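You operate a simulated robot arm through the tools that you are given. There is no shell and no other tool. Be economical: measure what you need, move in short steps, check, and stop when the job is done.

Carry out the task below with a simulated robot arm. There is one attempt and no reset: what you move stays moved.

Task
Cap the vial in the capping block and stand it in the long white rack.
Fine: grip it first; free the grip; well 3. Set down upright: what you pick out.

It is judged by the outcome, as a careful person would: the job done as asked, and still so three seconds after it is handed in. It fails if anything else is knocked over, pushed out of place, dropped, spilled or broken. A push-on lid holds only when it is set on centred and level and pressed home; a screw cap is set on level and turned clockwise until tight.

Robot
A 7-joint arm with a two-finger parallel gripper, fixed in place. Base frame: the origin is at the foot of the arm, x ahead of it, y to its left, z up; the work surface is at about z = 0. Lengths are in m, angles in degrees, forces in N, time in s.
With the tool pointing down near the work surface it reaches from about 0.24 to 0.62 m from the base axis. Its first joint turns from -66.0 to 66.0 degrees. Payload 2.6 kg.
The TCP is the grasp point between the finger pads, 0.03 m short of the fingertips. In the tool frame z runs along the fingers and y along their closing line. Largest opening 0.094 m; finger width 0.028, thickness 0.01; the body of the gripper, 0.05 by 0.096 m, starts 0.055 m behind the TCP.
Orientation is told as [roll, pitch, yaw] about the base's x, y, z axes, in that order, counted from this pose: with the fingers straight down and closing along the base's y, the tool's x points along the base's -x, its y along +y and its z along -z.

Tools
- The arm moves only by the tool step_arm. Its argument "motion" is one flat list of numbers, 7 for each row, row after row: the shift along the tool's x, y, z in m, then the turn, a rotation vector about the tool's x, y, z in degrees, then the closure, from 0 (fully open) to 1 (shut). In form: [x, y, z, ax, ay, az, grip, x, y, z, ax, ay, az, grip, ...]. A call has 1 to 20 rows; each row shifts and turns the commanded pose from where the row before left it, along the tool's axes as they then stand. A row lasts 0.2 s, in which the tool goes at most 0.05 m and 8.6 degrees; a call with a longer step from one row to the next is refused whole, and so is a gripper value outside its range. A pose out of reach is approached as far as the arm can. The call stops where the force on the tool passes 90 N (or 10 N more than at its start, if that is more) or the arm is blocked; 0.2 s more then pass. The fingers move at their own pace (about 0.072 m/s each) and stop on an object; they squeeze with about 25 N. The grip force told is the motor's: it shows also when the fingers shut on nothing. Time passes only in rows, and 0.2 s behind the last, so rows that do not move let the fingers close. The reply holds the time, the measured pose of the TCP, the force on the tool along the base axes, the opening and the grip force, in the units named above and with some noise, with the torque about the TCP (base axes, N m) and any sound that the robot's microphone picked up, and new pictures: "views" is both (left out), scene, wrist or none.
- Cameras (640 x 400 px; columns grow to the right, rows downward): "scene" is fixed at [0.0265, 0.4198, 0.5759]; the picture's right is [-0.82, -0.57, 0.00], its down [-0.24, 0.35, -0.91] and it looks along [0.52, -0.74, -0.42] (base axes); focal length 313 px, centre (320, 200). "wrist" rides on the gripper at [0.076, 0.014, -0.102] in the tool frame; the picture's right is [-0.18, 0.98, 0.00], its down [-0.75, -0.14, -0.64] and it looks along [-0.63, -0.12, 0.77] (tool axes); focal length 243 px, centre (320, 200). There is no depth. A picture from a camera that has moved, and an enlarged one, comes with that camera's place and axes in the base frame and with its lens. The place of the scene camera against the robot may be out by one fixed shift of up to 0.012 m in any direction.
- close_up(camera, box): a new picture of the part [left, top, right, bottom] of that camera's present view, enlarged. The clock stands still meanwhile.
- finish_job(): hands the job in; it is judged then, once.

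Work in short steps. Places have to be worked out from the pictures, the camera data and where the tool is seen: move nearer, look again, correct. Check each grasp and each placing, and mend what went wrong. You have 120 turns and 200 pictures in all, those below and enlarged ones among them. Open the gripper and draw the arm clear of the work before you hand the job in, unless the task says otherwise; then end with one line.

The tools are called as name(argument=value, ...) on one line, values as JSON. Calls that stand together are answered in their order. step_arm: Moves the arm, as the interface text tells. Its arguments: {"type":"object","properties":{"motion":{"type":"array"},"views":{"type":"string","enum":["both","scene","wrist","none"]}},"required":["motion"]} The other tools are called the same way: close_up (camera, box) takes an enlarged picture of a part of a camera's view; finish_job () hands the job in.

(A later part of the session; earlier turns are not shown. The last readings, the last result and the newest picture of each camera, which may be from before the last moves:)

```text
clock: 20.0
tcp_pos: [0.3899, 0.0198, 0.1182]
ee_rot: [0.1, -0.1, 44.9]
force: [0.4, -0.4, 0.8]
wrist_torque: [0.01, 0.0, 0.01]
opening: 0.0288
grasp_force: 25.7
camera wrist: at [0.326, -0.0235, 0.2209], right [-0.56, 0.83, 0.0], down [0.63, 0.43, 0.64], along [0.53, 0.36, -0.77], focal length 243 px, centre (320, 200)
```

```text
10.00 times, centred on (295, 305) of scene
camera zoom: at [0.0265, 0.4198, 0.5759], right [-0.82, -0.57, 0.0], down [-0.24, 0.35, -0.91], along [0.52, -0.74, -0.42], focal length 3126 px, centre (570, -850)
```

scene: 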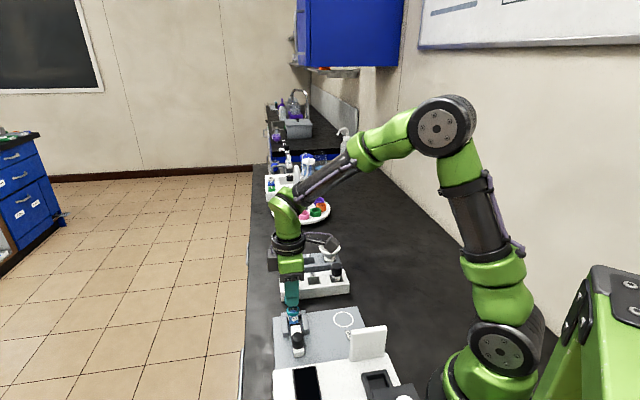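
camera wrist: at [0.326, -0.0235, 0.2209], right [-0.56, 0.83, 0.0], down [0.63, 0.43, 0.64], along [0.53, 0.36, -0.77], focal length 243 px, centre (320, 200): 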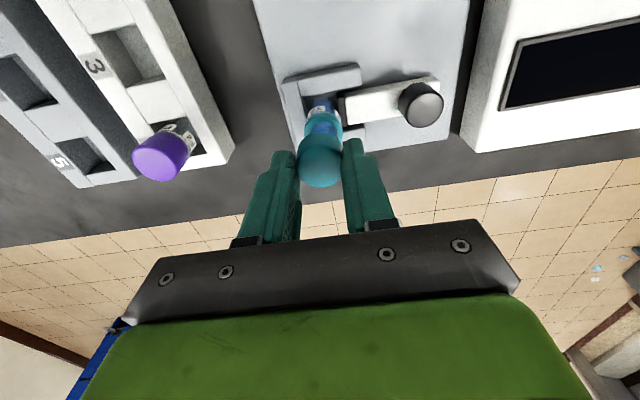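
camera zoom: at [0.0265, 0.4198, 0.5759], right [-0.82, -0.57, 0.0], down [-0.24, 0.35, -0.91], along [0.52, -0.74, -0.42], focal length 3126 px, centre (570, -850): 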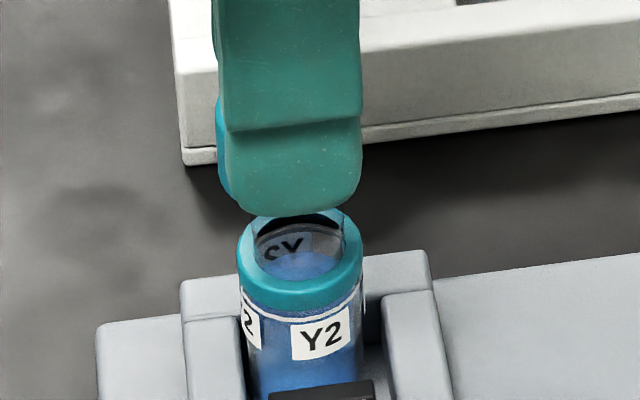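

I need the cap's exact place in the grip, so I'll zoom on the cap itself.

close_up(camera="wrist", box=[280, 120, 360, 200])

```text
5.00 times, centred on (320, 160) of wrist
camera zoom: at [0.326, -0.0235, 0.2209], right [-0.56, 0.83, 0.0], down [0.63, 0.43, 0.64], along [0.53, 0.36, -0.77], focal length 1213 px, centre (320, 400)
```

zoom: 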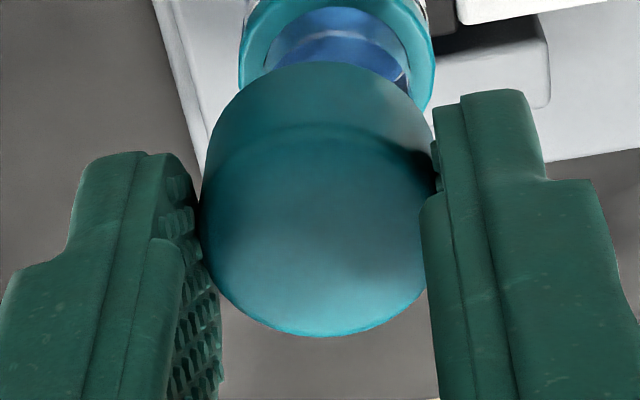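

The views reconcile with the ring top at about z = 0.057 and the vial near (0.386, 0.021). I'll shift about +1.8 mm in x and +2.3 mm in y along the tool axes, lower 10 mm, and recheck.

step_arm(motion=[0.0018, 0.0023, 0, 0, 0, 0, 1, 0, 0, 0.005, 0, 0, 0, 1, 0, 0, 0.005, 0, 0, 0, 1, 0, 0, 0, 0, 0, 0, 1], views="none")

close_up(camera="wrist", box=[280, 90, 360, 180])

close_up(camera="scene", box=[270, 285, 320, 325])

```text
clock: 21.0
tcp_pos: [0.3872, 0.0203, 0.109]
ee_rot: [0.0, 0.0, 44.9]
force: [0.1, 0.4, 0.1]
wrist_torque: [-0.02, -0.01, 0.01]
opening: 0.0287
grasp_force: 24.6
```

```text
4.44 times, centred on (320, 135) of wrist
camera zoom: at [0.3223, -0.0237, 0.2117], right [-0.56, 0.83, 0.0], down [0.63, 0.43, 0.64], along [0.53, 0.36, -0.77], focal length 1078 px, centre (320, 489)
```

zoom: 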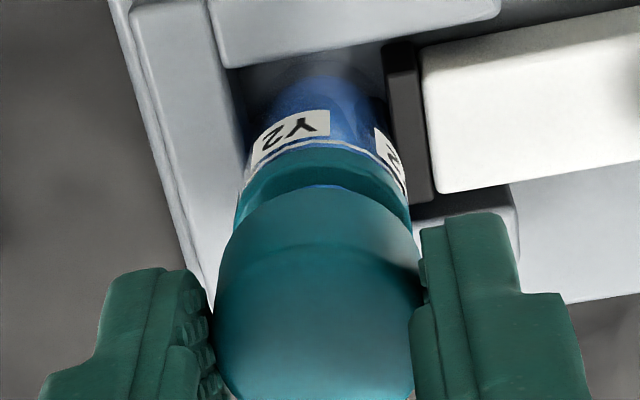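

```text
10.00 times, centred on (295, 305) of scene
camera zoom: at [0.0265, 0.4198, 0.5759], right [-0.82, -0.57, 0.0], down [-0.24, 0.35, -0.91], along [0.52, -0.74, -0.42], focal length 3126 px, centre (570, -850)
```

zoom: 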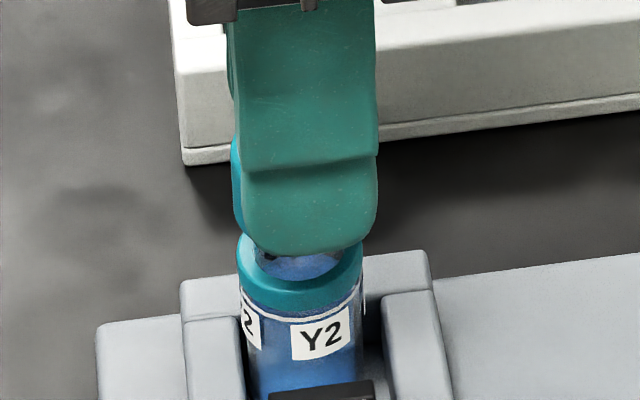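

Now both views agree: scene columns match for cap and vial, and the wrist shows under 0.5 mm of error. I'll lower gently in 2 mm steps to find contact.

step_arm(motion=[0, 0.0005, 0.002, 0, 0, 0, 1, 0, 0, 0.002, 0, 0, 0, 1, 0, 0, 0.002, 0, 0, 0, 1, 0, 0, 0.002, 0, 0, 0, 1], views="none")

close_up(camera="wrist", box=[280, 90, 360, 180])

close_up(camera="scene", box=[270, 285, 320, 325])

```text
clock: 22.0
tcp_pos: [0.3868, 0.0212, 0.1003]
ee_rot: [0.0, 0.0, 45.0]
force: [-0.2, 0.0, -1.3]
wrist_torque: [0.01, 0.05, 0.0]
opening: 0.029
grasp_force: 25.2
```

```text
4.44 times, centred on (320, 135) of wrist
camera zoom: at [0.3222, -0.0229, 0.2039], right [-0.56, 0.83, 0.0], down [0.63, 0.43, 0.64], along [0.53, 0.36, -0.77], focal length 1078 px, centre (320, 489)
```

zoom: 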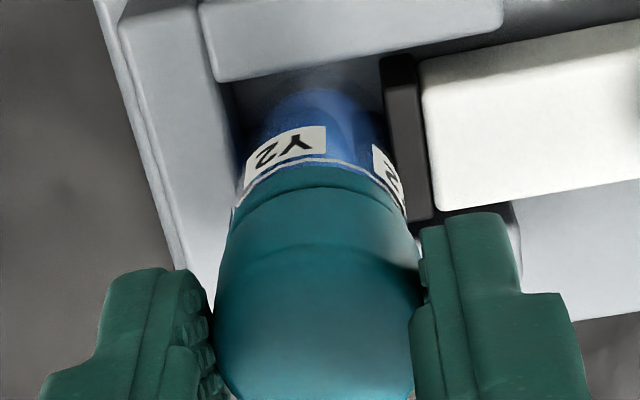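

```text
10.00 times, centred on (295, 305) of scene
camera zoom: at [0.0265, 0.4198, 0.5759], right [-0.82, -0.57, 0.0], down [-0.24, 0.35, -0.91], along [0.52, -0.74, -0.42], focal length 3126 px, centre (570, -850)
```

zoom: 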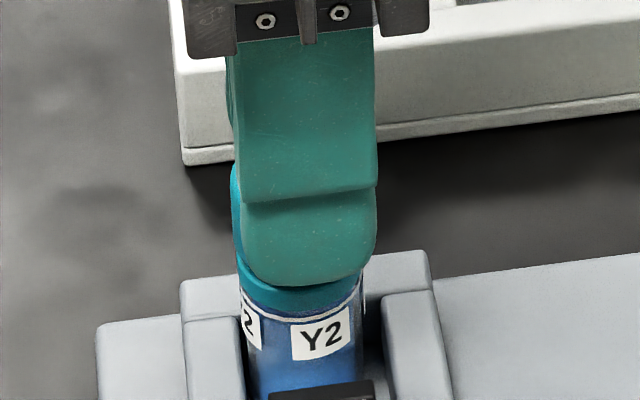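

Aligned, with only about 1 N so far. I'll keep going down in 1 mm steps.

step_arm(motion=[0, 0, 0.001, 0, 0, 0, 1, 0, 0, 0.001, 0, 0, 0, 1, 0, 0, 0.001, 0, 0, 0, 1], views="none")

close_up(camera="wrist", box=[280, 90, 360, 180])

```text
clock: 22.8
tcp_pos: [0.3863, 0.0207, 0.0977]
ee_rot: [-0.1, 0.0, 45.0]
force: [0.1, -0.3, 0.2]
wrist_torque: [0.02, 0.0, 0.02]
opening: 0.0287
grasp_force: 24.9
```

```text
4.44 times, centred on (320, 135) of wrist
camera zoom: at [0.3218, -0.0229, 0.2011], right [-0.56, 0.83, 0.0], down [0.63, 0.43, 0.64], along [0.53, 0.36, -0.77], focal length 1078 px, centre (320, 489)
```

zoom: 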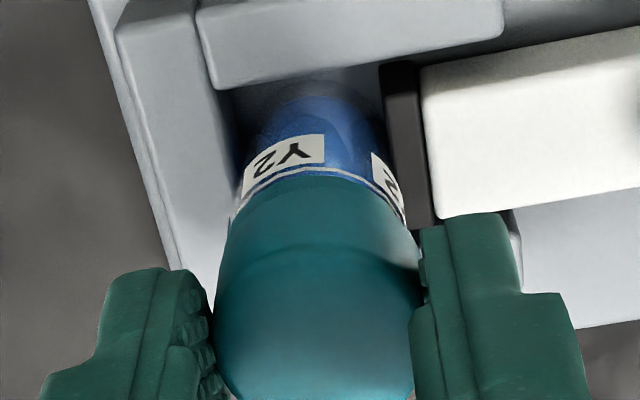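

Still no contact; continuing down.

step_arm(motion=[0, 0, 0.001, 0, 0, 0, 1, 0, 0, 0.001, 0, 0, 0, 1, 0, 0, 0.001, 0, 0, 0, 1], views="none")

close_up(camera="scene", box=[270, 285, 320, 325])

```text
clock: 23.6
tcp_pos: [0.3862, 0.0205, 0.0963]
ee_rot: [-0.1, -0.1, 44.9]
force: [-3.1, -1.3, 18.9]
wrist_torque: [-0.13, 0.3, 0.01]
opening: 0.0285
grasp_force: 25.2
heard: snap
```

```text
10.00 times, centred on (295, 305) of scene
camera zoom: at [0.0264, 0.4198, 0.5759], right [-0.82, -0.57, 0.0], down [-0.24, 0.35, -0.91], along [0.52, -0.74, -0.42], focal length 3126 px, centre (570, -850)
```

zoom: 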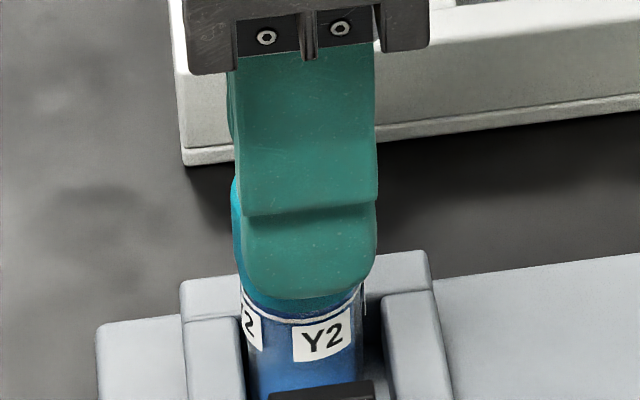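

A snap was heard at about 19 N, so this is a push-on cap and it has clicked on. I'll press 1 mm more to make sure it's fully home.

step_arm(motion=[0, 0, 0.001, 0, 0, 0, 1, 0, 0, 0, 0, 0, 0, 1], views="none")

close_up(camera="wrist", box=[280, 90, 360, 180])

```text
clock: 24.2
tcp_pos: [0.3878, 0.0216, 0.0962]
ee_rot: [-0.2, -0.2, 45.0]
force: [-2.3, -0.6, 31.5]
wrist_torque: [-0.02, 0.05, 0.05]
opening: 0.029
grasp_force: 24.6
```

```text
4.44 times, centred on (320, 135) of wrist
camera zoom: at [0.3225, -0.023, 0.1983], right [-0.56, 0.83, 0.0], down [0.63, 0.43, 0.65], along [0.53, 0.36, -0.76], focal length 1078 px, centre (320, 489)
```

zoom: 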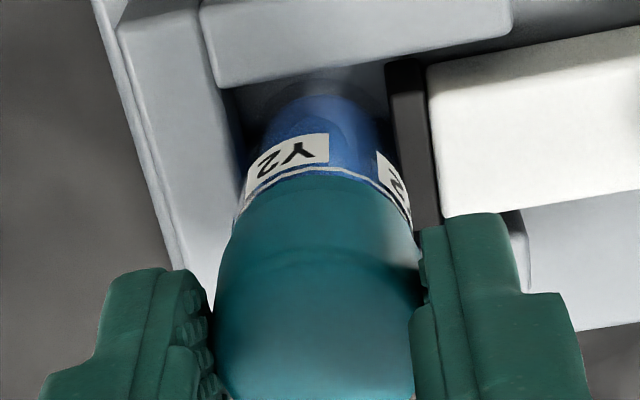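

It's firmly seated at 31 N with no further travel. I'll ease off, open, rise and inspect.

step_arm(motion=[0, 0, -0.0015, 0, 0, 0, 1, 0, 0, 0, 0, 0, 0, 0.5, 0, 0, 0, 0, 0, 0, 0.5, 0, 0, -0.03, 0, 0, 0, 0.5, 0, 0, -0.04, 0, 0, 0, 0.5, 0, 0, 0, 0, 0, 0, 0.5], views="wrist")

close_up(camera="wrist", box=[260, 60, 420, 180])

close_up(camera="scene", box=[265, 290, 325, 340])

```text
clock: 25.6
tcp_pos: [0.387, 0.0206, 0.165]
ee_rot: [-0.1, 0.0, 45.0]
force: [-0.5, -0.8, -0.5]
wrist_torque: [-0.01, 0.01, 0.0]
opening: 0.0468
grasp_force: 0.1
camera wrist: at [0.322, -0.0237, 0.2686], right [-0.56, 0.83, 0.0], down [0.63, 0.43, 0.64], along [0.53, 0.36, -0.77], focal length 243 px, centre (320, 200)
```

wrist: 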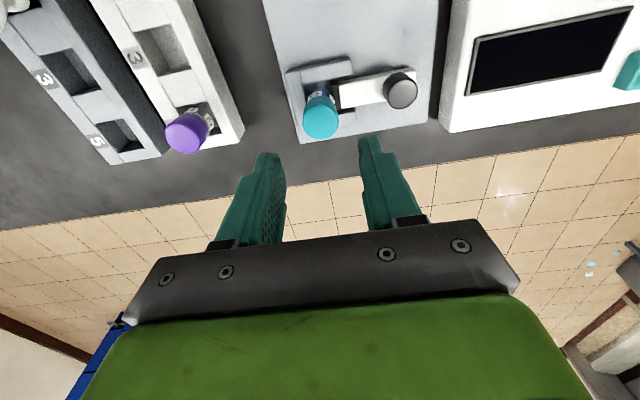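

```text
3.33 times, centred on (340, 120) of wrist
camera zoom: at [0.322, -0.0237, 0.2686], right [-0.56, 0.83, 0.0], down [0.63, 0.43, 0.64], along [0.53, 0.36, -0.77], focal length 809 px, centre (253, 467)
```

zoom: 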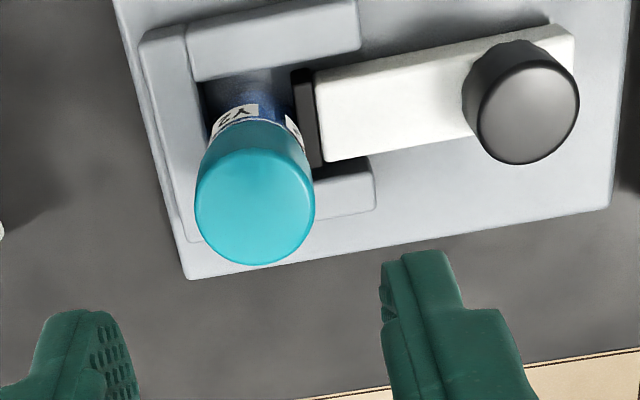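

```text
8.00 times, centred on (295, 315) of scene
camera zoom: at [0.0265, 0.4198, 0.5759], right [-0.82, -0.57, 0.0], down [-0.24, 0.35, -0.91], along [0.52, -0.74, -0.42], focal length 2500 px, centre (520, -720)
```

zoom: 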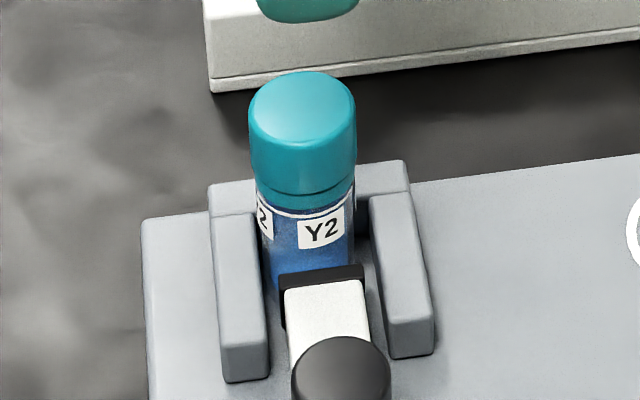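

The cap is on level and the clamp still holds. Next I'll free the clamp: go over the knob, 73 mm along tool +y, with the fingers about 36 mm apart.

step_arm(motion=[0, 0.0366, 0, 0, 0, 0, 0.6, 0, 0.0366, 0, 0, 0, 0, 0.6, 0, 0, 0.04, 0, 0, 0, 0.61, 0, 0, 0.04, 0, 0, 0, 0.61, 0, 0, 0, 0, 0, 0, 0.61], views="none")

close_up(camera="wrist", box=[200, 60, 400, 200])

```text
clock: 26.8
tcp_pos: [0.3329, 0.0743, 0.087]
ee_rot: [0.1, 0.0, 44.9]
force: [-0.1, 0.2, 0.1]
wrist_torque: [-0.01, -0.02, 0.01]
opening: 0.0367
grasp_force: 0.0
```

```text
2.86 times, centred on (300, 130) of wrist
camera zoom: at [0.2684, 0.0299, 0.1887], right [-0.56, 0.83, 0.0], down [0.63, 0.43, 0.64], along [0.53, 0.36, -0.77], focal length 693 px, centre (377, 400)
```

zoom: 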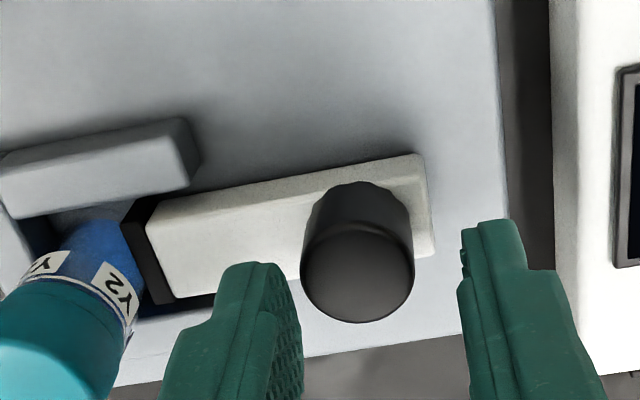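

The knob sits about 5 mm toward the front finger. I'll shift back to centre, then descend.

step_arm(motion=[-0.0015, -0.0045, 0, 0, 0, 0, 0.61, 0, 0, 0.015, 0, 0, 0, 0.61, 0, 0, 0.009, 0, 0, 0, 0.61, 0, 0, 0, 0, 0, 0, 0.61], views="none")

close_up(camera="wrist", box=[200, 60, 400, 200])

```text
clock: 27.8
tcp_pos: [0.3371, 0.0698, 0.0616]
ee_rot: [0.0, 0.1, 44.9]
force: [-0.6, 0.8, 0.0]
wrist_torque: [0.01, -0.01, -0.02]
opening: 0.037
grasp_force: 0.0
```

```text
2.86 times, centred on (300, 130) of wrist
camera zoom: at [0.273, 0.0267, 0.1643], right [-0.56, 0.83, 0.0], down [0.63, 0.43, 0.64], along [0.53, 0.36, -0.77], focal length 693 px, centre (377, 400)
```

zoom: 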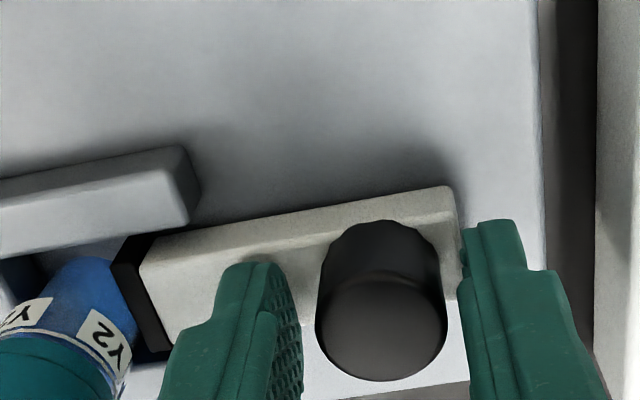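

The fingers straddle the knob. I'll pull back along tool +y in 2 mm steps.

step_arm(motion=[0, 0.002, 0, 0, 0, 0, 0.61, 0, 0.002, 0, 0, 0, 0, 0.61, 0, 0.002, 0, 0, 0, 0, 0.61, 0, 0.002, 0, 0, 0, 0, 0.61, 0, 0.002, 0, 0, 0, 0, 0.61], views="none")

close_up(camera="wrist", box=[200, 60, 400, 200])

```text
clock: 29.0
tcp_pos: [0.332, 0.077, 0.0631]
ee_rot: [-0.1, 0.0, 44.9]
force: [1.7, -6.8, 0.1]
wrist_torque: [-0.09, -0.05, -0.04]
opening: 0.0403
grasp_force: 3.0
```

```text
2.86 times, centred on (300, 130) of wrist
camera zoom: at [0.2668, 0.033, 0.1649], right [-0.56, 0.83, 0.0], down [0.63, 0.43, 0.64], along [0.53, 0.36, -0.77], focal length 693 px, centre (377, 400)
```

zoom: 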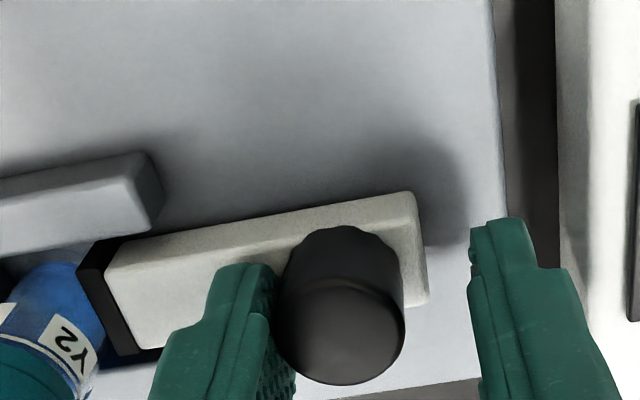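

The finger is yielding against the slider friction, so I'll re-centre, grip the knob and pull it back.

step_arm(motion=[0, -0.005, 0, 0, 0, 0, 0.65, 0, 0, 0, 0, 0, 0, 1, 0, 0, 0, 0, 0, 0, 1, 0, 0, 0, 0, 0, 0, 1], views="none")

step_arm(motion=[0, 0.002, 0, 0, 0, 0, 1, 0, 0.002, 0, 0, 0, 0, 1, 0, 0.001, 0, 0, 0, 0, 1], views="none")

close_up(camera="wrist", box=[200, 60, 400, 200])

```text
clock: 30.0
tcp_pos: [0.3347, 0.0754, 0.0623]
ee_rot: [0.0, 0.0, 44.9]
force: [4.3, -4.4, 1.4]
wrist_torque: [0.28, 0.23, 0.0]
opening: 0.0252
grasp_force: 44.9
```

```text
clock: 30.8
tcp_pos: [0.3306, 0.0801, 0.0618]
ee_rot: [-0.1, 0.1, 45.0]
force: [-5.1, -3.1, 17.2]
wrist_torque: [-0.54, -0.04, -0.01]
opening: 0.0248
grasp_force: 44.8
```

```text
2.86 times, centred on (300, 130) of wrist
camera zoom: at [0.2664, 0.0346, 0.1646], right [-0.56, 0.83, 0.0], down [0.63, 0.43, 0.64], along [0.53, 0.36, -0.77], focal length 693 px, centre (377, 400)
```

zoom: 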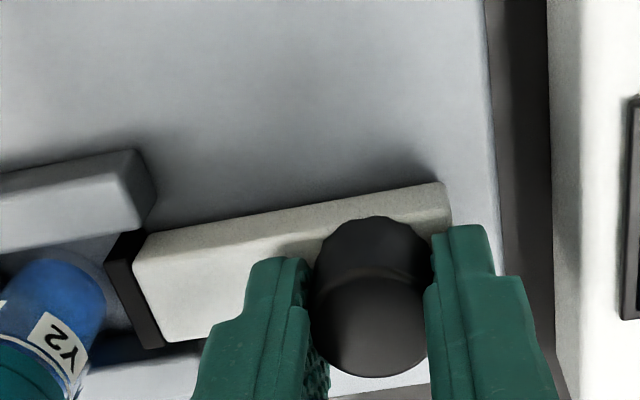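

The slider is back with a clear gap to the vial, and the knob is at its starting place. I'll release and rise.

step_arm(motion=[0, 0.001, 0, 0, 0, 0, 1, 0, 0, 0, 0, 0, 0, 0.56, 0, 0, 0, 0, 0, 0, 0.56, 0, 0, -0.04, 0, 0, 0, 0.56, 0, 0, -0.04, 0, 0, 0, 0.5, 0, 0, -0.03, 0, 0, 0, 0.5, 0, 0, 0, 0, 0, 0, 0.5], views="wrist")

close_up(camera="wrist", box=[180, 20, 380, 160])

close_up(camera="scene", box=[265, 290, 325, 340])

```text
clock: 32.4
tcp_pos: [0.3298, 0.0815, 0.173]
ee_rot: [0.1, 0.0, 45.1]
force: [0.4, -0.1, 0.4]
wrist_torque: [0.0, -0.03, -0.05]
opening: 0.0466
grasp_force: 0.0
camera wrist: at [0.2652, 0.0364, 0.2767], right [-0.56, 0.83, 0.0], down [0.63, 0.43, 0.64], along [0.53, 0.36, -0.77], focal length 243 px, centre (320, 200)
```

wrist: 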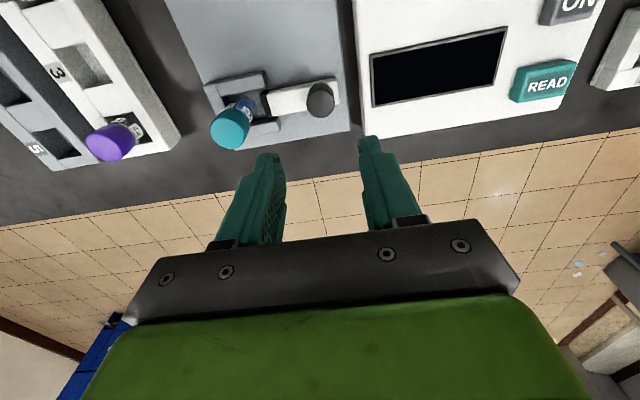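

```text
2.86 times, centred on (280, 90) of wrist
camera zoom: at [0.2652, 0.0364, 0.2767], right [-0.56, 0.83, 0.0], down [0.63, 0.43, 0.64], along [0.53, 0.36, -0.77], focal length 693 px, centre (434, 514)
```

zoom: 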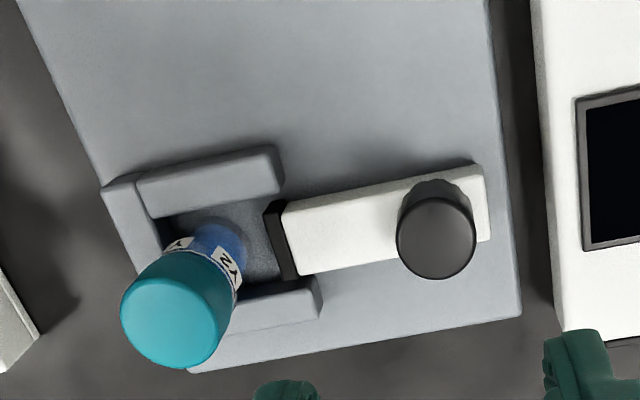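

```text
8.00 times, centred on (295, 315) of scene
camera zoom: at [0.0265, 0.4198, 0.5759], right [-0.82, -0.57, 0.0], down [-0.24, 0.35, -0.91], along [0.52, -0.74, -0.42], focal length 2500 px, centre (520, -720)
```

zoom: 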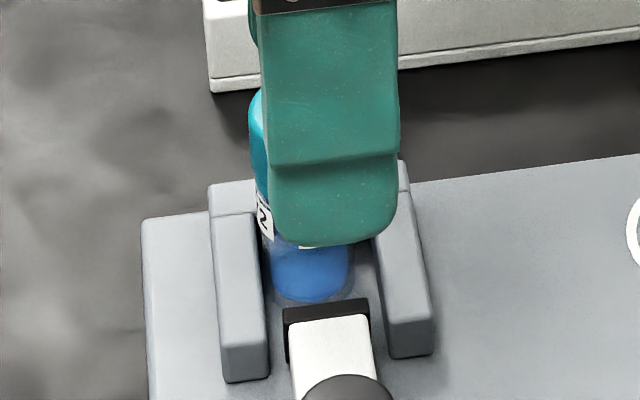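

The clamp is free and the vial stands loose and upright. I'll move back over the vial with the fingers closing perpendicular to the rack axis and check before gripping.

step_arm(motion=[0.0015, -0.041, 0, 0, 0, 0, 0.45, 0.0015, -0.041, 0, 0, 0, 0, 0.45, 0, 0, 0.03, 0, 0, 0, 0.45, 0, 0, 0.025, 0, 0, 0, 0.45, 0, 0, 0, 0, 0, 0, 0.45], views="none")

close_up(camera="wrist", box=[240, 80, 400, 200])

close_up(camera="scene", box=[265, 285, 325, 335])

```text
clock: 33.6
tcp_pos: [0.3846, 0.0212, 0.1168]
ee_rot: [-0.1, 0.0, 45.0]
force: [-0.8, -0.4, 0.2]
wrist_torque: [0.01, -0.01, -0.01]
opening: 0.0514
grasp_force: 0.1
```

```text
3.33 times, centred on (320, 140) of wrist
camera zoom: at [0.3212, -0.0237, 0.2199], right [-0.56, 0.83, 0.0], down [0.63, 0.43, 0.64], along [0.53, 0.36, -0.77], focal length 809 px, centre (320, 400)
```

zoom: 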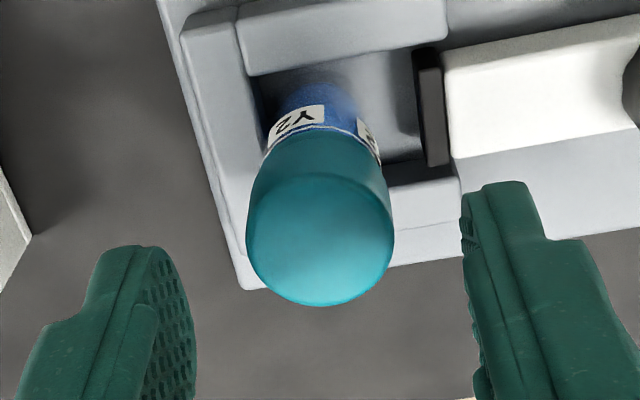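

```text
8.00 times, centred on (295, 310) of scene
camera zoom: at [0.0265, 0.4198, 0.5759], right [-0.82, -0.57, 0.0], down [-0.24, 0.35, -0.91], along [0.52, -0.74, -0.42], focal length 2500 px, centre (520, -680)
```

zoom: 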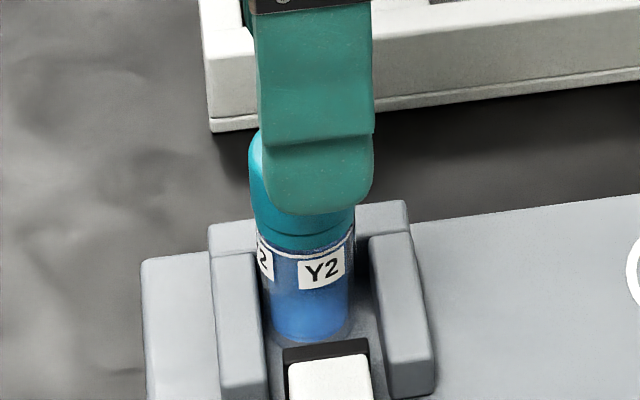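

Centred. I'll descend 37 mm so the fingers span the cap and shoulder ring, then close.

step_arm(motion=[0, 0, 0.015, 0, 0, 0, 0.5, 0, 0, 0.015, 0, 0, 0, 0.5, 0, 0, 0.007, 0, 0, 0, 0.5, 0, 0, 0, 0, 0, 0, 1, 0, 0, 0, 0, 0, 0, 1, 0, 0, 0, 0, 0, 0, 1, 0, 0, 0, 0, 0, 0, 1], views="none")

close_up(camera="wrist", box=[240, 80, 400, 200])

close_up(camera="scene", box=[265, 285, 325, 335])

```text
clock: 35.2
tcp_pos: [0.3851, 0.0189, 0.0799]
ee_rot: [0.1, 0.0, 44.9]
force: [0.4, 1.1, -0.1]
wrist_torque: [-0.01, -0.01, 0.0]
opening: 0.0292
grasp_force: 25.5
```

```text
3.33 times, centred on (320, 140) of wrist
camera zoom: at [0.3207, -0.025, 0.1827], right [-0.56, 0.83, 0.0], down [0.63, 0.43, 0.64], along [0.53, 0.36, -0.77], focal length 809 px, centre (320, 400)
```

zoom: 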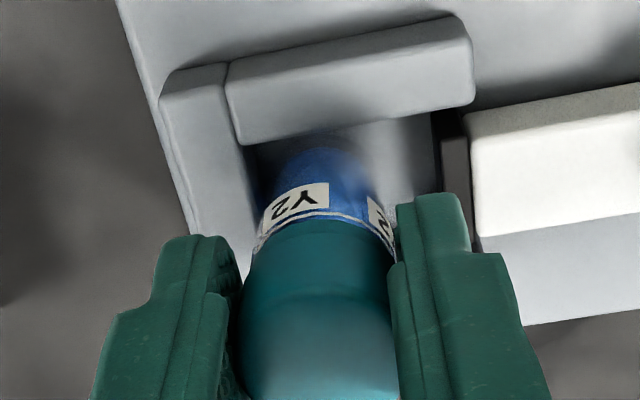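

```text
8.00 times, centred on (295, 310) of scene
camera zoom: at [0.0265, 0.4198, 0.5759], right [-0.82, -0.57, 0.0], down [-0.24, 0.35, -0.91], along [0.52, -0.74, -0.42], focal length 2500 px, centre (520, -680)
```

zoom: 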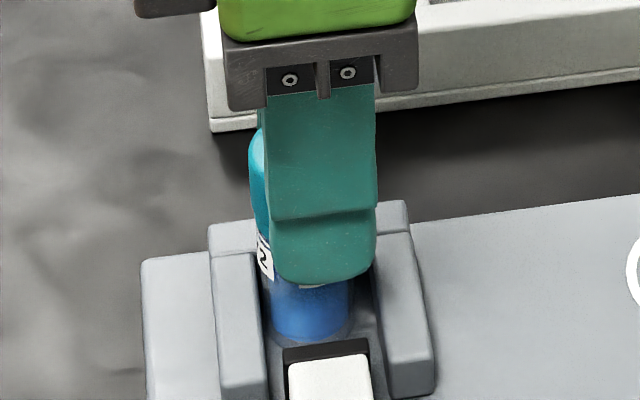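

The vial is gripped at 29 mm. I'll lift it straight up 100 mm and check it hangs securely.

step_arm(motion=[0, 0, -0.01, 0, 0, 0, 1, 0, 0, -0.02, 0, 0, 0, 1, 0, 0, -0.035, 0, 0, 0, 1, 0, 0, -0.035, 0, 0, 0, 1, 0, 0, 0, 0, 0, 0, 1], views="both")

close_up(camera="scene", box=[255, 230, 355, 310])

close_up(camera="wrist", box=[60, 0, 380, 200])

```text
clock: 36.4
tcp_pos: [0.3847, 0.0205, 0.1806]
ee_rot: [0.0, 0.0, 45.0]
force: [0.9, -0.4, 0.1]
wrist_torque: [0.01, -0.02, -0.01]
opening: 0.0289
grasp_force: 24.9
heard: snap
camera wrist: at [0.321, -0.0241, 0.2834], right [-0.56, 0.83, 0.0], down [0.63, 0.43, 0.64], along [0.53, 0.36, -0.77], focal length 243 px, centre (320, 200)
```

scene: 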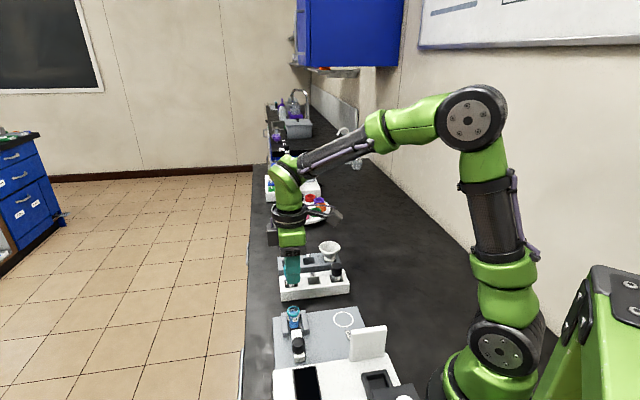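
wrist: 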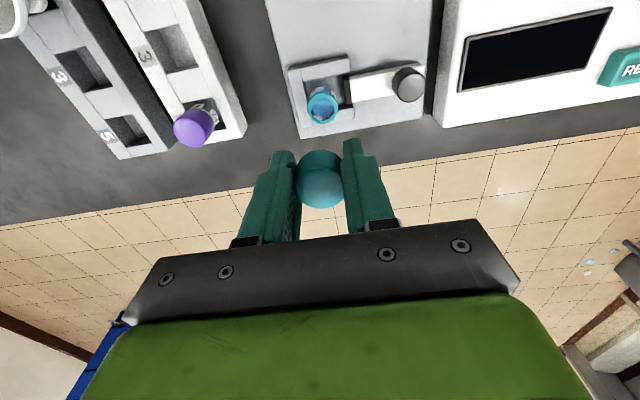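

```text
5.00 times, centred on (305, 270) of scene
camera zoom: at [0.0265, 0.4198, 0.5759], right [-0.82, -0.57, 0.0], down [-0.24, 0.35, -0.91], along [0.52, -0.74, -0.42], focal length 1563 px, centre (395, -150)
```

zoom: 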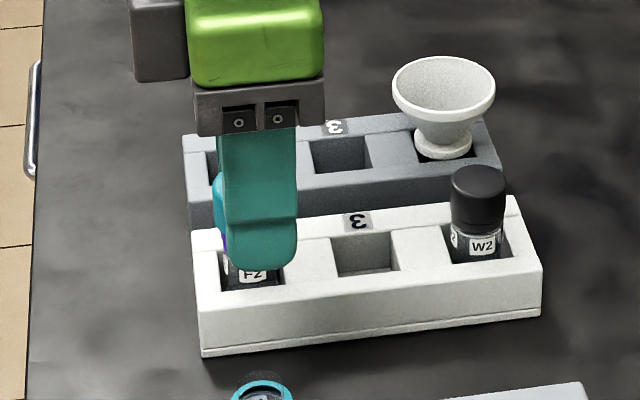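

```text
2.00 times, centred on (220, 100) of wrist
camera zoom: at [0.321, -0.0241, 0.2834], right [-0.56, 0.83, 0.0], down [0.63, 0.43, 0.64], along [0.53, 0.36, -0.77], focal length 485 px, centre (520, 400)
```

zoom: 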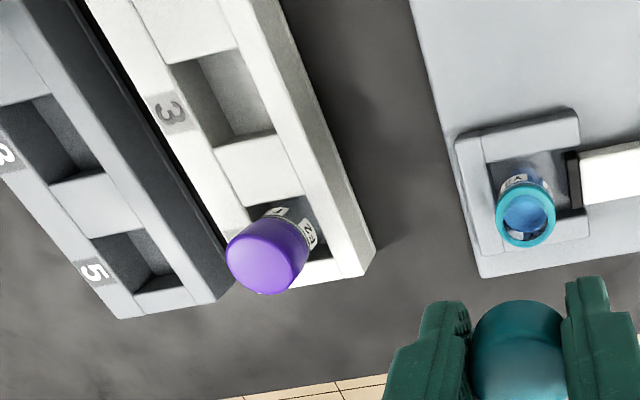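

The second snap was the cap coming off: I'd gripped only the cap, and the vial stayed in the block, upright. I'm holding the cap too high in the fingers to set it on the plate, so I'll rest it back on the neck. Then I'll clamp, press it home harder, unclamp and lift by the body. First I'll realign above the vial.

step_arm(motion=[0, 0.002, 0.03, 0, 0, 0, 1, 0, 0, 0.03, 0, 0, 0, 1, 0, 0, 0.02, 0, 0, 0, 1, 0, 0, 0, 0, 0, 0, 1], views="none")

close_up(camera="wrist", box=[280, 90, 360, 180])

close_up(camera="scene", box=[270, 285, 320, 325])

```text
clock: 37.4
tcp_pos: [0.3835, 0.0223, 0.0987]
ee_rot: [0.1, 0.0, 45.0]
force: [0.4, 0.5, -0.9]
wrist_torque: [0.02, 0.0, 0.03]
opening: 0.0289
grasp_force: 25.4
```

```text
4.44 times, centred on (320, 135) of wrist
camera zoom: at [0.3191, -0.0223, 0.2008], right [-0.56, 0.83, 0.0], down [0.63, 0.43, 0.64], along [0.53, 0.36, -0.77], focal length 1078 px, centre (320, 489)
```

zoom: 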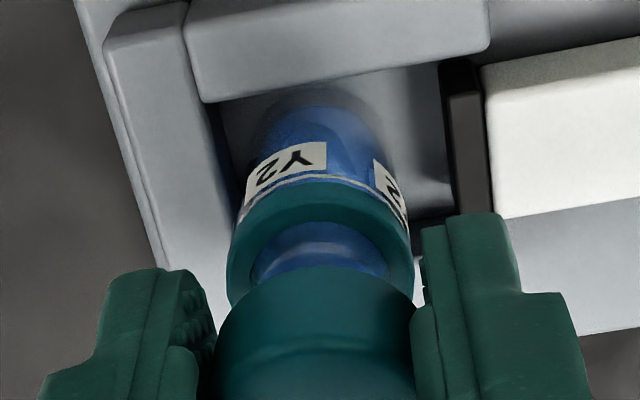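

```text
10.00 times, centred on (295, 305) of scene
camera zoom: at [0.0265, 0.4198, 0.5759], right [-0.82, -0.57, 0.0], down [-0.24, 0.35, -0.91], along [0.52, -0.74, -0.42], focal length 3126 px, centre (570, -850)
```

zoom: 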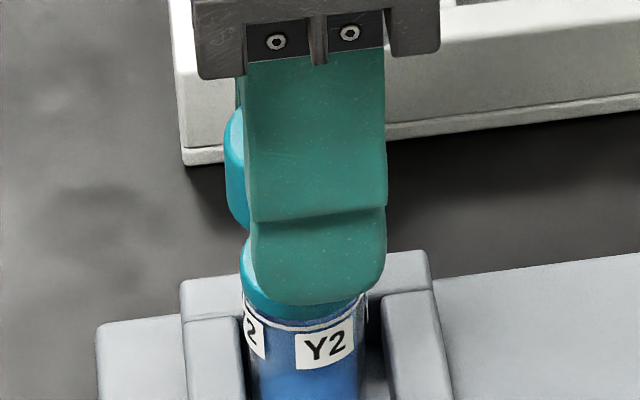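

The wrist view shows the fingers centred on the ring in y. The scene shows the cap needs about +2 mm in tool x. I'll apply that and lower carefully.

step_arm(motion=[0.002, 0, 0.002, 0, 0, 0, 1, 0, 0, 0.002, 0, 0, 0, 1, 0, 0, 0.002, 0, 0, 0, 1, 0, 0, 0.002, 0, 0, 0, 1, 0, 0, 0.002, 0, 0, 0, 1], views="none")

close_up(camera="wrist", box=[280, 90, 360, 180])

close_up(camera="scene", box=[270, 285, 320, 325])

```text
clock: 38.6
tcp_pos: [0.3835, 0.0201, 0.0895]
ee_rot: [-0.1, -0.1, 44.8]
force: [-0.6, -0.2, -0.6]
wrist_torque: [0.01, 0.01, 0.02]
opening: 0.0287
grasp_force: 25.2
```

```text
4.44 times, centred on (320, 135) of wrist
camera zoom: at [0.3188, -0.0251, 0.1928], right [-0.56, 0.83, 0.0], down [0.63, 0.43, 0.64], along [0.53, 0.36, -0.77], focal length 1078 px, centre (320, 489)
```

zoom: 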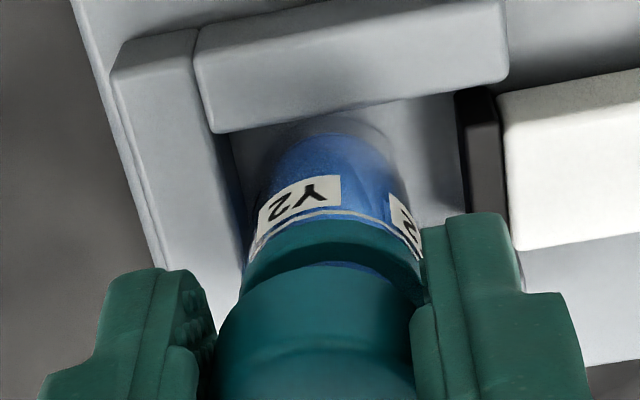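

```text
10.00 times, centred on (295, 305) of scene
camera zoom: at [0.0265, 0.4198, 0.5759], right [-0.82, -0.57, 0.0], down [-0.24, 0.35, -0.91], along [0.52, -0.74, -0.42], focal length 3126 px, centre (570, -850)
```

zoom: 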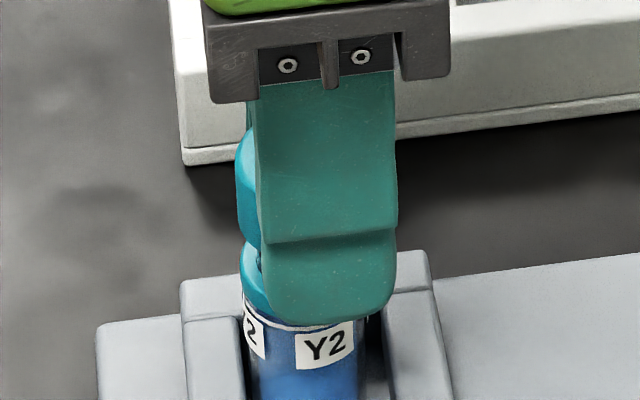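

The wrist view now shows the ring about 1.7 mm off in tool +y. I'll correct that before the tips reach the ring.

step_arm(motion=[0, 0.0016, 0, 0, 0, 0, 1, 0, 0, 0, 0, 0, 0, 1], views="none")

close_up(camera="wrist", box=[280, 90, 360, 180])

```text
clock: 39.2
tcp_pos: [0.383, 0.0202, 0.0904]
ee_rot: [0.0, 0.0, 45.0]
force: [0.0, 0.4, -0.5]
wrist_torque: [0.02, 0.04, -0.02]
opening: 0.0288
grasp_force: 24.8
```

```text
4.44 times, centred on (320, 135) of wrist
camera zoom: at [0.318, -0.0239, 0.1928], right [-0.56, 0.83, 0.0], down [0.63, 0.43, 0.64], along [0.53, 0.36, -0.77], focal length 1078 px, centre (320, 489)
```

zoom: 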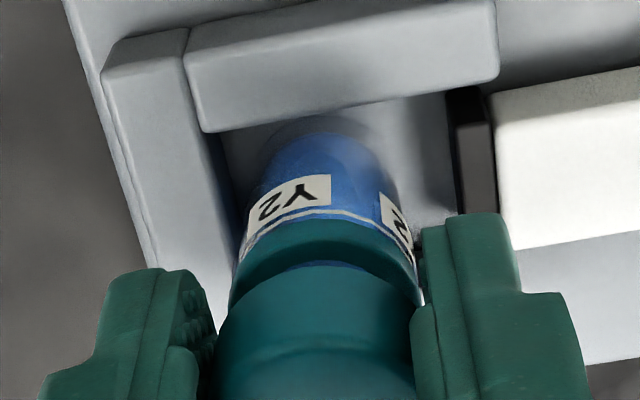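

About 0.8 mm still remains; I'll nudge and continue down in 1 mm steps.

step_arm(motion=[0, 0.0008, 0, 0, 0, 0, 1, 0, 0, 0.001, 0, 0, 0, 1, 0, 0, 0.001, 0, 0, 0, 1, 0, 0, 0.001, 0, 0, 0, 1], views="none")

close_up(camera="wrist", box=[280, 90, 360, 180])

```text
clock: 40.2
tcp_pos: [0.3836, 0.0204, 0.0863]
ee_rot: [0.0, 0.0, 44.8]
force: [0.4, 0.2, 0.4]
wrist_torque: [0.02, 0.0, 0.0]
opening: 0.0289
grasp_force: 24.6
```

```text
4.44 times, centred on (320, 135) of wrist
camera zoom: at [0.318, -0.0237, 0.1894], right [-0.56, 0.83, 0.0], down [0.63, 0.43, 0.64], along [0.53, 0.36, -0.77], focal length 1078 px, centre (320, 489)
```

zoom: 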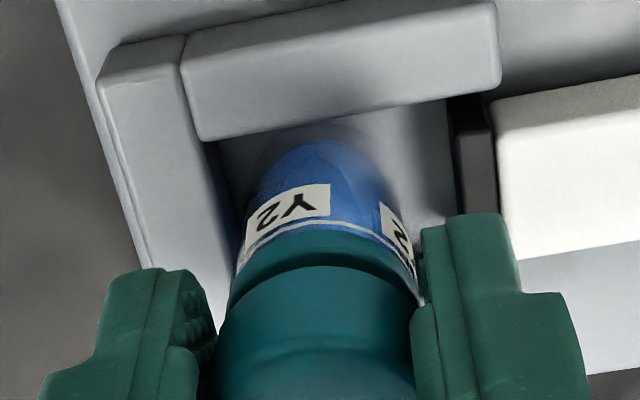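

Still free of contact. I'll nudge 0.6 mm more and lower to just above the snap height.

step_arm(motion=[0, 0.0006, 0, 0, 0, 0, 1, 0, 0, 0.001, 0, 0, 0, 1, 0, 0, 0.001, 0, 0, 0, 1, 0, 0, 0.001, 0, 0, 0, 1], views="none")

close_up(camera="wrist", box=[280, 90, 360, 180])

close_up(camera="scene", box=[270, 285, 320, 325])

```text
clock: 41.2
tcp_pos: [0.3813, 0.0207, 0.0843]
ee_rot: [0.1, 0.0, 44.9]
force: [0.1, -0.1, 0.4]
wrist_torque: [-0.01, 0.05, 0.01]
opening: 0.029
grasp_force: 24.8
```

```text
4.44 times, centred on (320, 135) of wrist
camera zoom: at [0.3173, -0.0237, 0.1863], right [-0.56, 0.83, 0.0], down [0.63, 0.43, 0.64], along [0.53, 0.36, -0.77], focal length 1078 px, centre (320, 489)
```

zoom: 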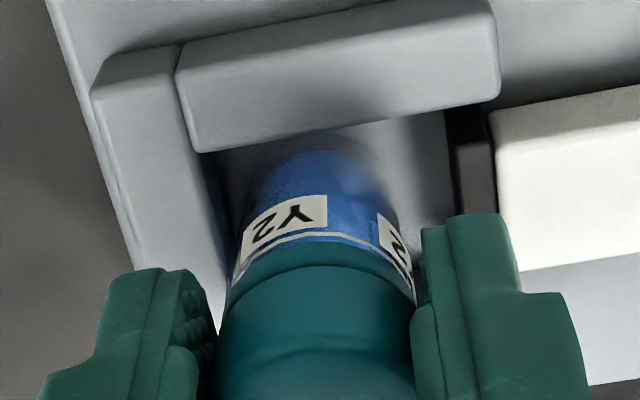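

```text
10.00 times, centred on (295, 305) of scene
camera zoom: at [0.0265, 0.4198, 0.5759], right [-0.82, -0.57, 0.0], down [-0.24, 0.35, -0.91], along [0.52, -0.74, -0.42], focal length 3126 px, centre (570, -850)
```

zoom: 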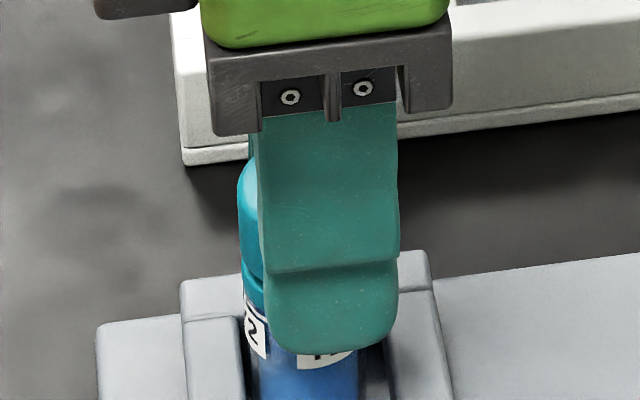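

The cap is just over the neck, aligned, with no force. I'll go down 2 mm more in small steps.

step_arm(motion=[0, 0, 0.001, 0, 0, 0, 1, 0, 0, 0.001, 0, 0, 0, 1], views="none")

```text
clock: 41.8
tcp_pos: [0.3817, 0.0205, 0.0826]
ee_rot: [-0.1, 0.2, 45.0]
force: [-0.3, 0.4, 0.3]
wrist_torque: [0.03, 0.03, 0.02]
opening: 0.0288
grasp_force: 25.1
```

No force yet and the cap skirt is around the neck. I'll release it here so it rests on the neck, then rise and inspect.

step_arm(motion=[0, 0, 0.0005, 0, 0, 0, 1, 0, 0, 0, 0, 0, 0, 0.6, 0, 0, 0, 0, 0, 0, 0.55, 0, 0, 0, 0, 0, 0, 0.5, 0, 0, -0.03, 0, 0, 0, 0.5, 0, 0, -0.05, 0, 0, 0, 0.5, 0, 0, 0, 0, 0, 0, 0.5], views="none")

close_up(camera="wrist", box=[260, 60, 420, 180])

close_up(camera="scene", box=[265, 290, 325, 340])

```text
clock: 43.4
tcp_pos: [0.3793, 0.0219, 0.1635]
ee_rot: [0.1, 0.0, 44.9]
force: [0.3, -0.1, 0.6]
wrist_torque: [0.02, 0.0, -0.02]
opening: 0.0471
grasp_force: 0.1
```

```text
3.33 times, centred on (340, 120) of wrist
camera zoom: at [0.3159, -0.0224, 0.2651], right [-0.56, 0.83, 0.0], down [0.63, 0.43, 0.64], along [0.53, 0.36, -0.77], focal length 809 px, centre (253, 467)
```

zoom: 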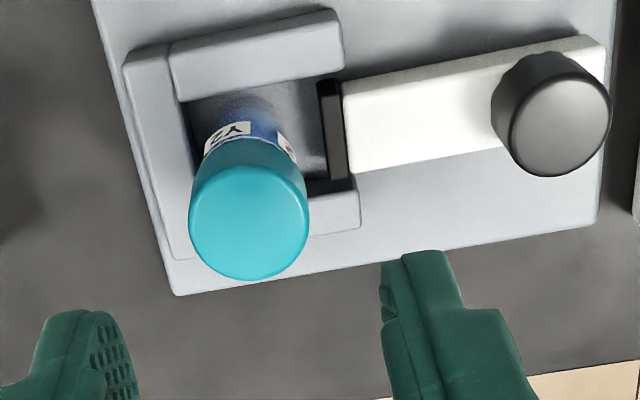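

```text
8.00 times, centred on (295, 315) of scene
camera zoom: at [0.0265, 0.4198, 0.5759], right [-0.82, -0.57, 0.0], down [-0.24, 0.35, -0.91], along [0.52, -0.74, -0.42], focal length 2500 px, centre (520, -720)
```

zoom: 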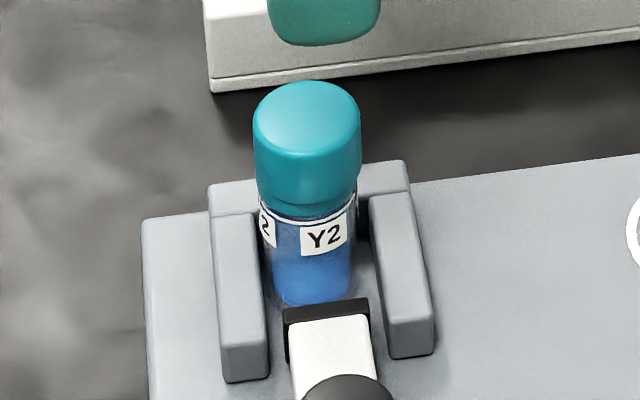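

The cap rests squarely on the neck. Now I'll clamp the vial: move over the knob (+78 mm in tool y) and descend around it.

step_arm(motion=[0, 0.0393, 0, 0, 0, 0, 0.55, 0, 0.0393, 0, 0, 0, 0, 0.55, 0, 0, 0.04, 0, 0, 0, 0.55, 0, 0, 0.035, 0, 0, 0, 0.55, 0, 0, 0, 0, 0, 0, 0.55], views="none")

close_up(camera="wrist", box=[200, 60, 400, 200])

```text
clock: 44.6
tcp_pos: [0.3254, 0.0776, 0.086]
ee_rot: [0.0, 0.0, 45.0]
force: [0.0, 0.0, 1.0]
wrist_torque: [0.0, 0.0, -0.01]
opening: 0.0422
grasp_force: 0.0
```

```text
2.86 times, centred on (300, 130) of wrist
camera zoom: at [0.2616, 0.0324, 0.1886], right [-0.56, 0.83, 0.0], down [0.63, 0.43, 0.64], along [0.53, 0.36, -0.77], focal length 693 px, centre (377, 400)
```

zoom: 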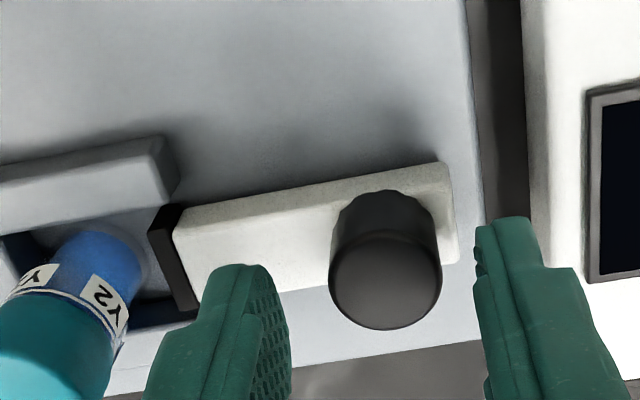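

The knob is about 4 mm off in tool -x. I'll correct, descend, and grip it.

step_arm(motion=[-0.004, 0.001, 0, 0, 0, 0, 0.55, 0, 0, 0.014, 0, 0, 0, 0.55, 0, 0, 0.01, 0, 0, 0, 0.55, 0, 0, 0, 0, 0, 0, 1, 0, 0, 0, 0, 0, 0, 1, 0, 0, 0, 0, 0, 0, 1], views="none")

step_arm(motion=[0, -0.002, 0, 0, 0, 0, 1, 0, -0.002, 0, 0, 0, 0, 1, 0, -0.001, 0, 0, 0, 0, 1], views="none")

close_up(camera="wrist", box=[180, 60, 380, 200])

```text
clock: 46.0
tcp_pos: [0.328, 0.0799, 0.063]
ee_rot: [-0.1, 0.0, 44.9]
force: [-1.6, 0.8, 2.3]
wrist_torque: [-0.27, -0.25, -0.06]
opening: 0.0246
grasp_force: 44.6
```

```text
clock: 46.8
tcp_pos: [0.3328, 0.0746, 0.0631]
ee_rot: [-0.1, 0.1, 44.7]
force: [-3.3, -11.6, 10.0]
wrist_torque: [0.03, 0.4, 0.04]
opening: 0.025
grasp_force: 44.7
```

```text
2.86 times, centred on (280, 130) of wrist
camera zoom: at [0.268, 0.0308, 0.1655], right [-0.56, 0.83, 0.0], down [0.63, 0.43, 0.64], along [0.53, 0.36, -0.77], focal length 693 px, centre (434, 400)
```

zoom: 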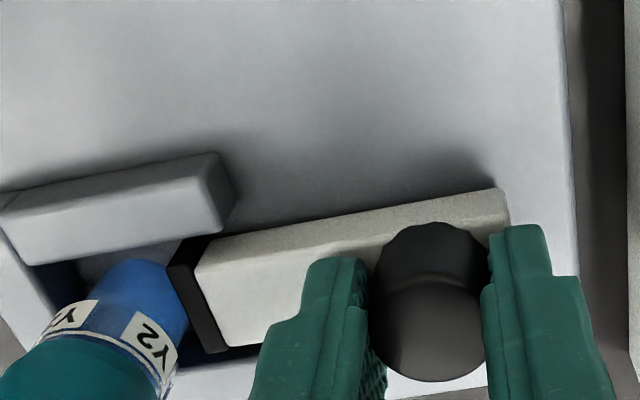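

The slider moves fine and the pad is close to the vial. I'll push on in 1 mm steps.

step_arm(motion=[0, -0.001, 0, 0, 0, 0, 1, 0, -0.001, 0, 0, 0, 0, 1, 0, -0.001, 0, 0, 0, 0, 1], views="none")

close_up(camera="wrist", box=[180, 60, 380, 200])

```text
clock: 47.6
tcp_pos: [0.3335, 0.0731, 0.0618]
ee_rot: [0.0, 0.0, 44.9]
force: [-9.6, -17.8, 16.3]
wrist_torque: [-0.07, 0.44, -0.18]
opening: 0.0248
grasp_force: 44.8
```

```text
2.86 times, centred on (280, 130) of wrist
camera zoom: at [0.2697, 0.0292, 0.1655], right [-0.56, 0.83, 0.0], down [0.63, 0.43, 0.64], along [0.53, 0.36, -0.77], focal length 693 px, centre (434, 400)
```

zoom: 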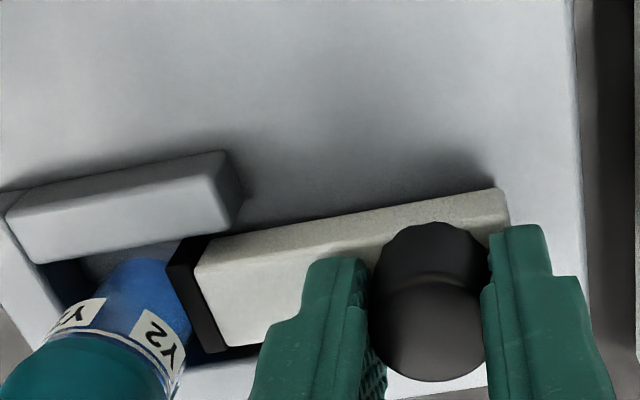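

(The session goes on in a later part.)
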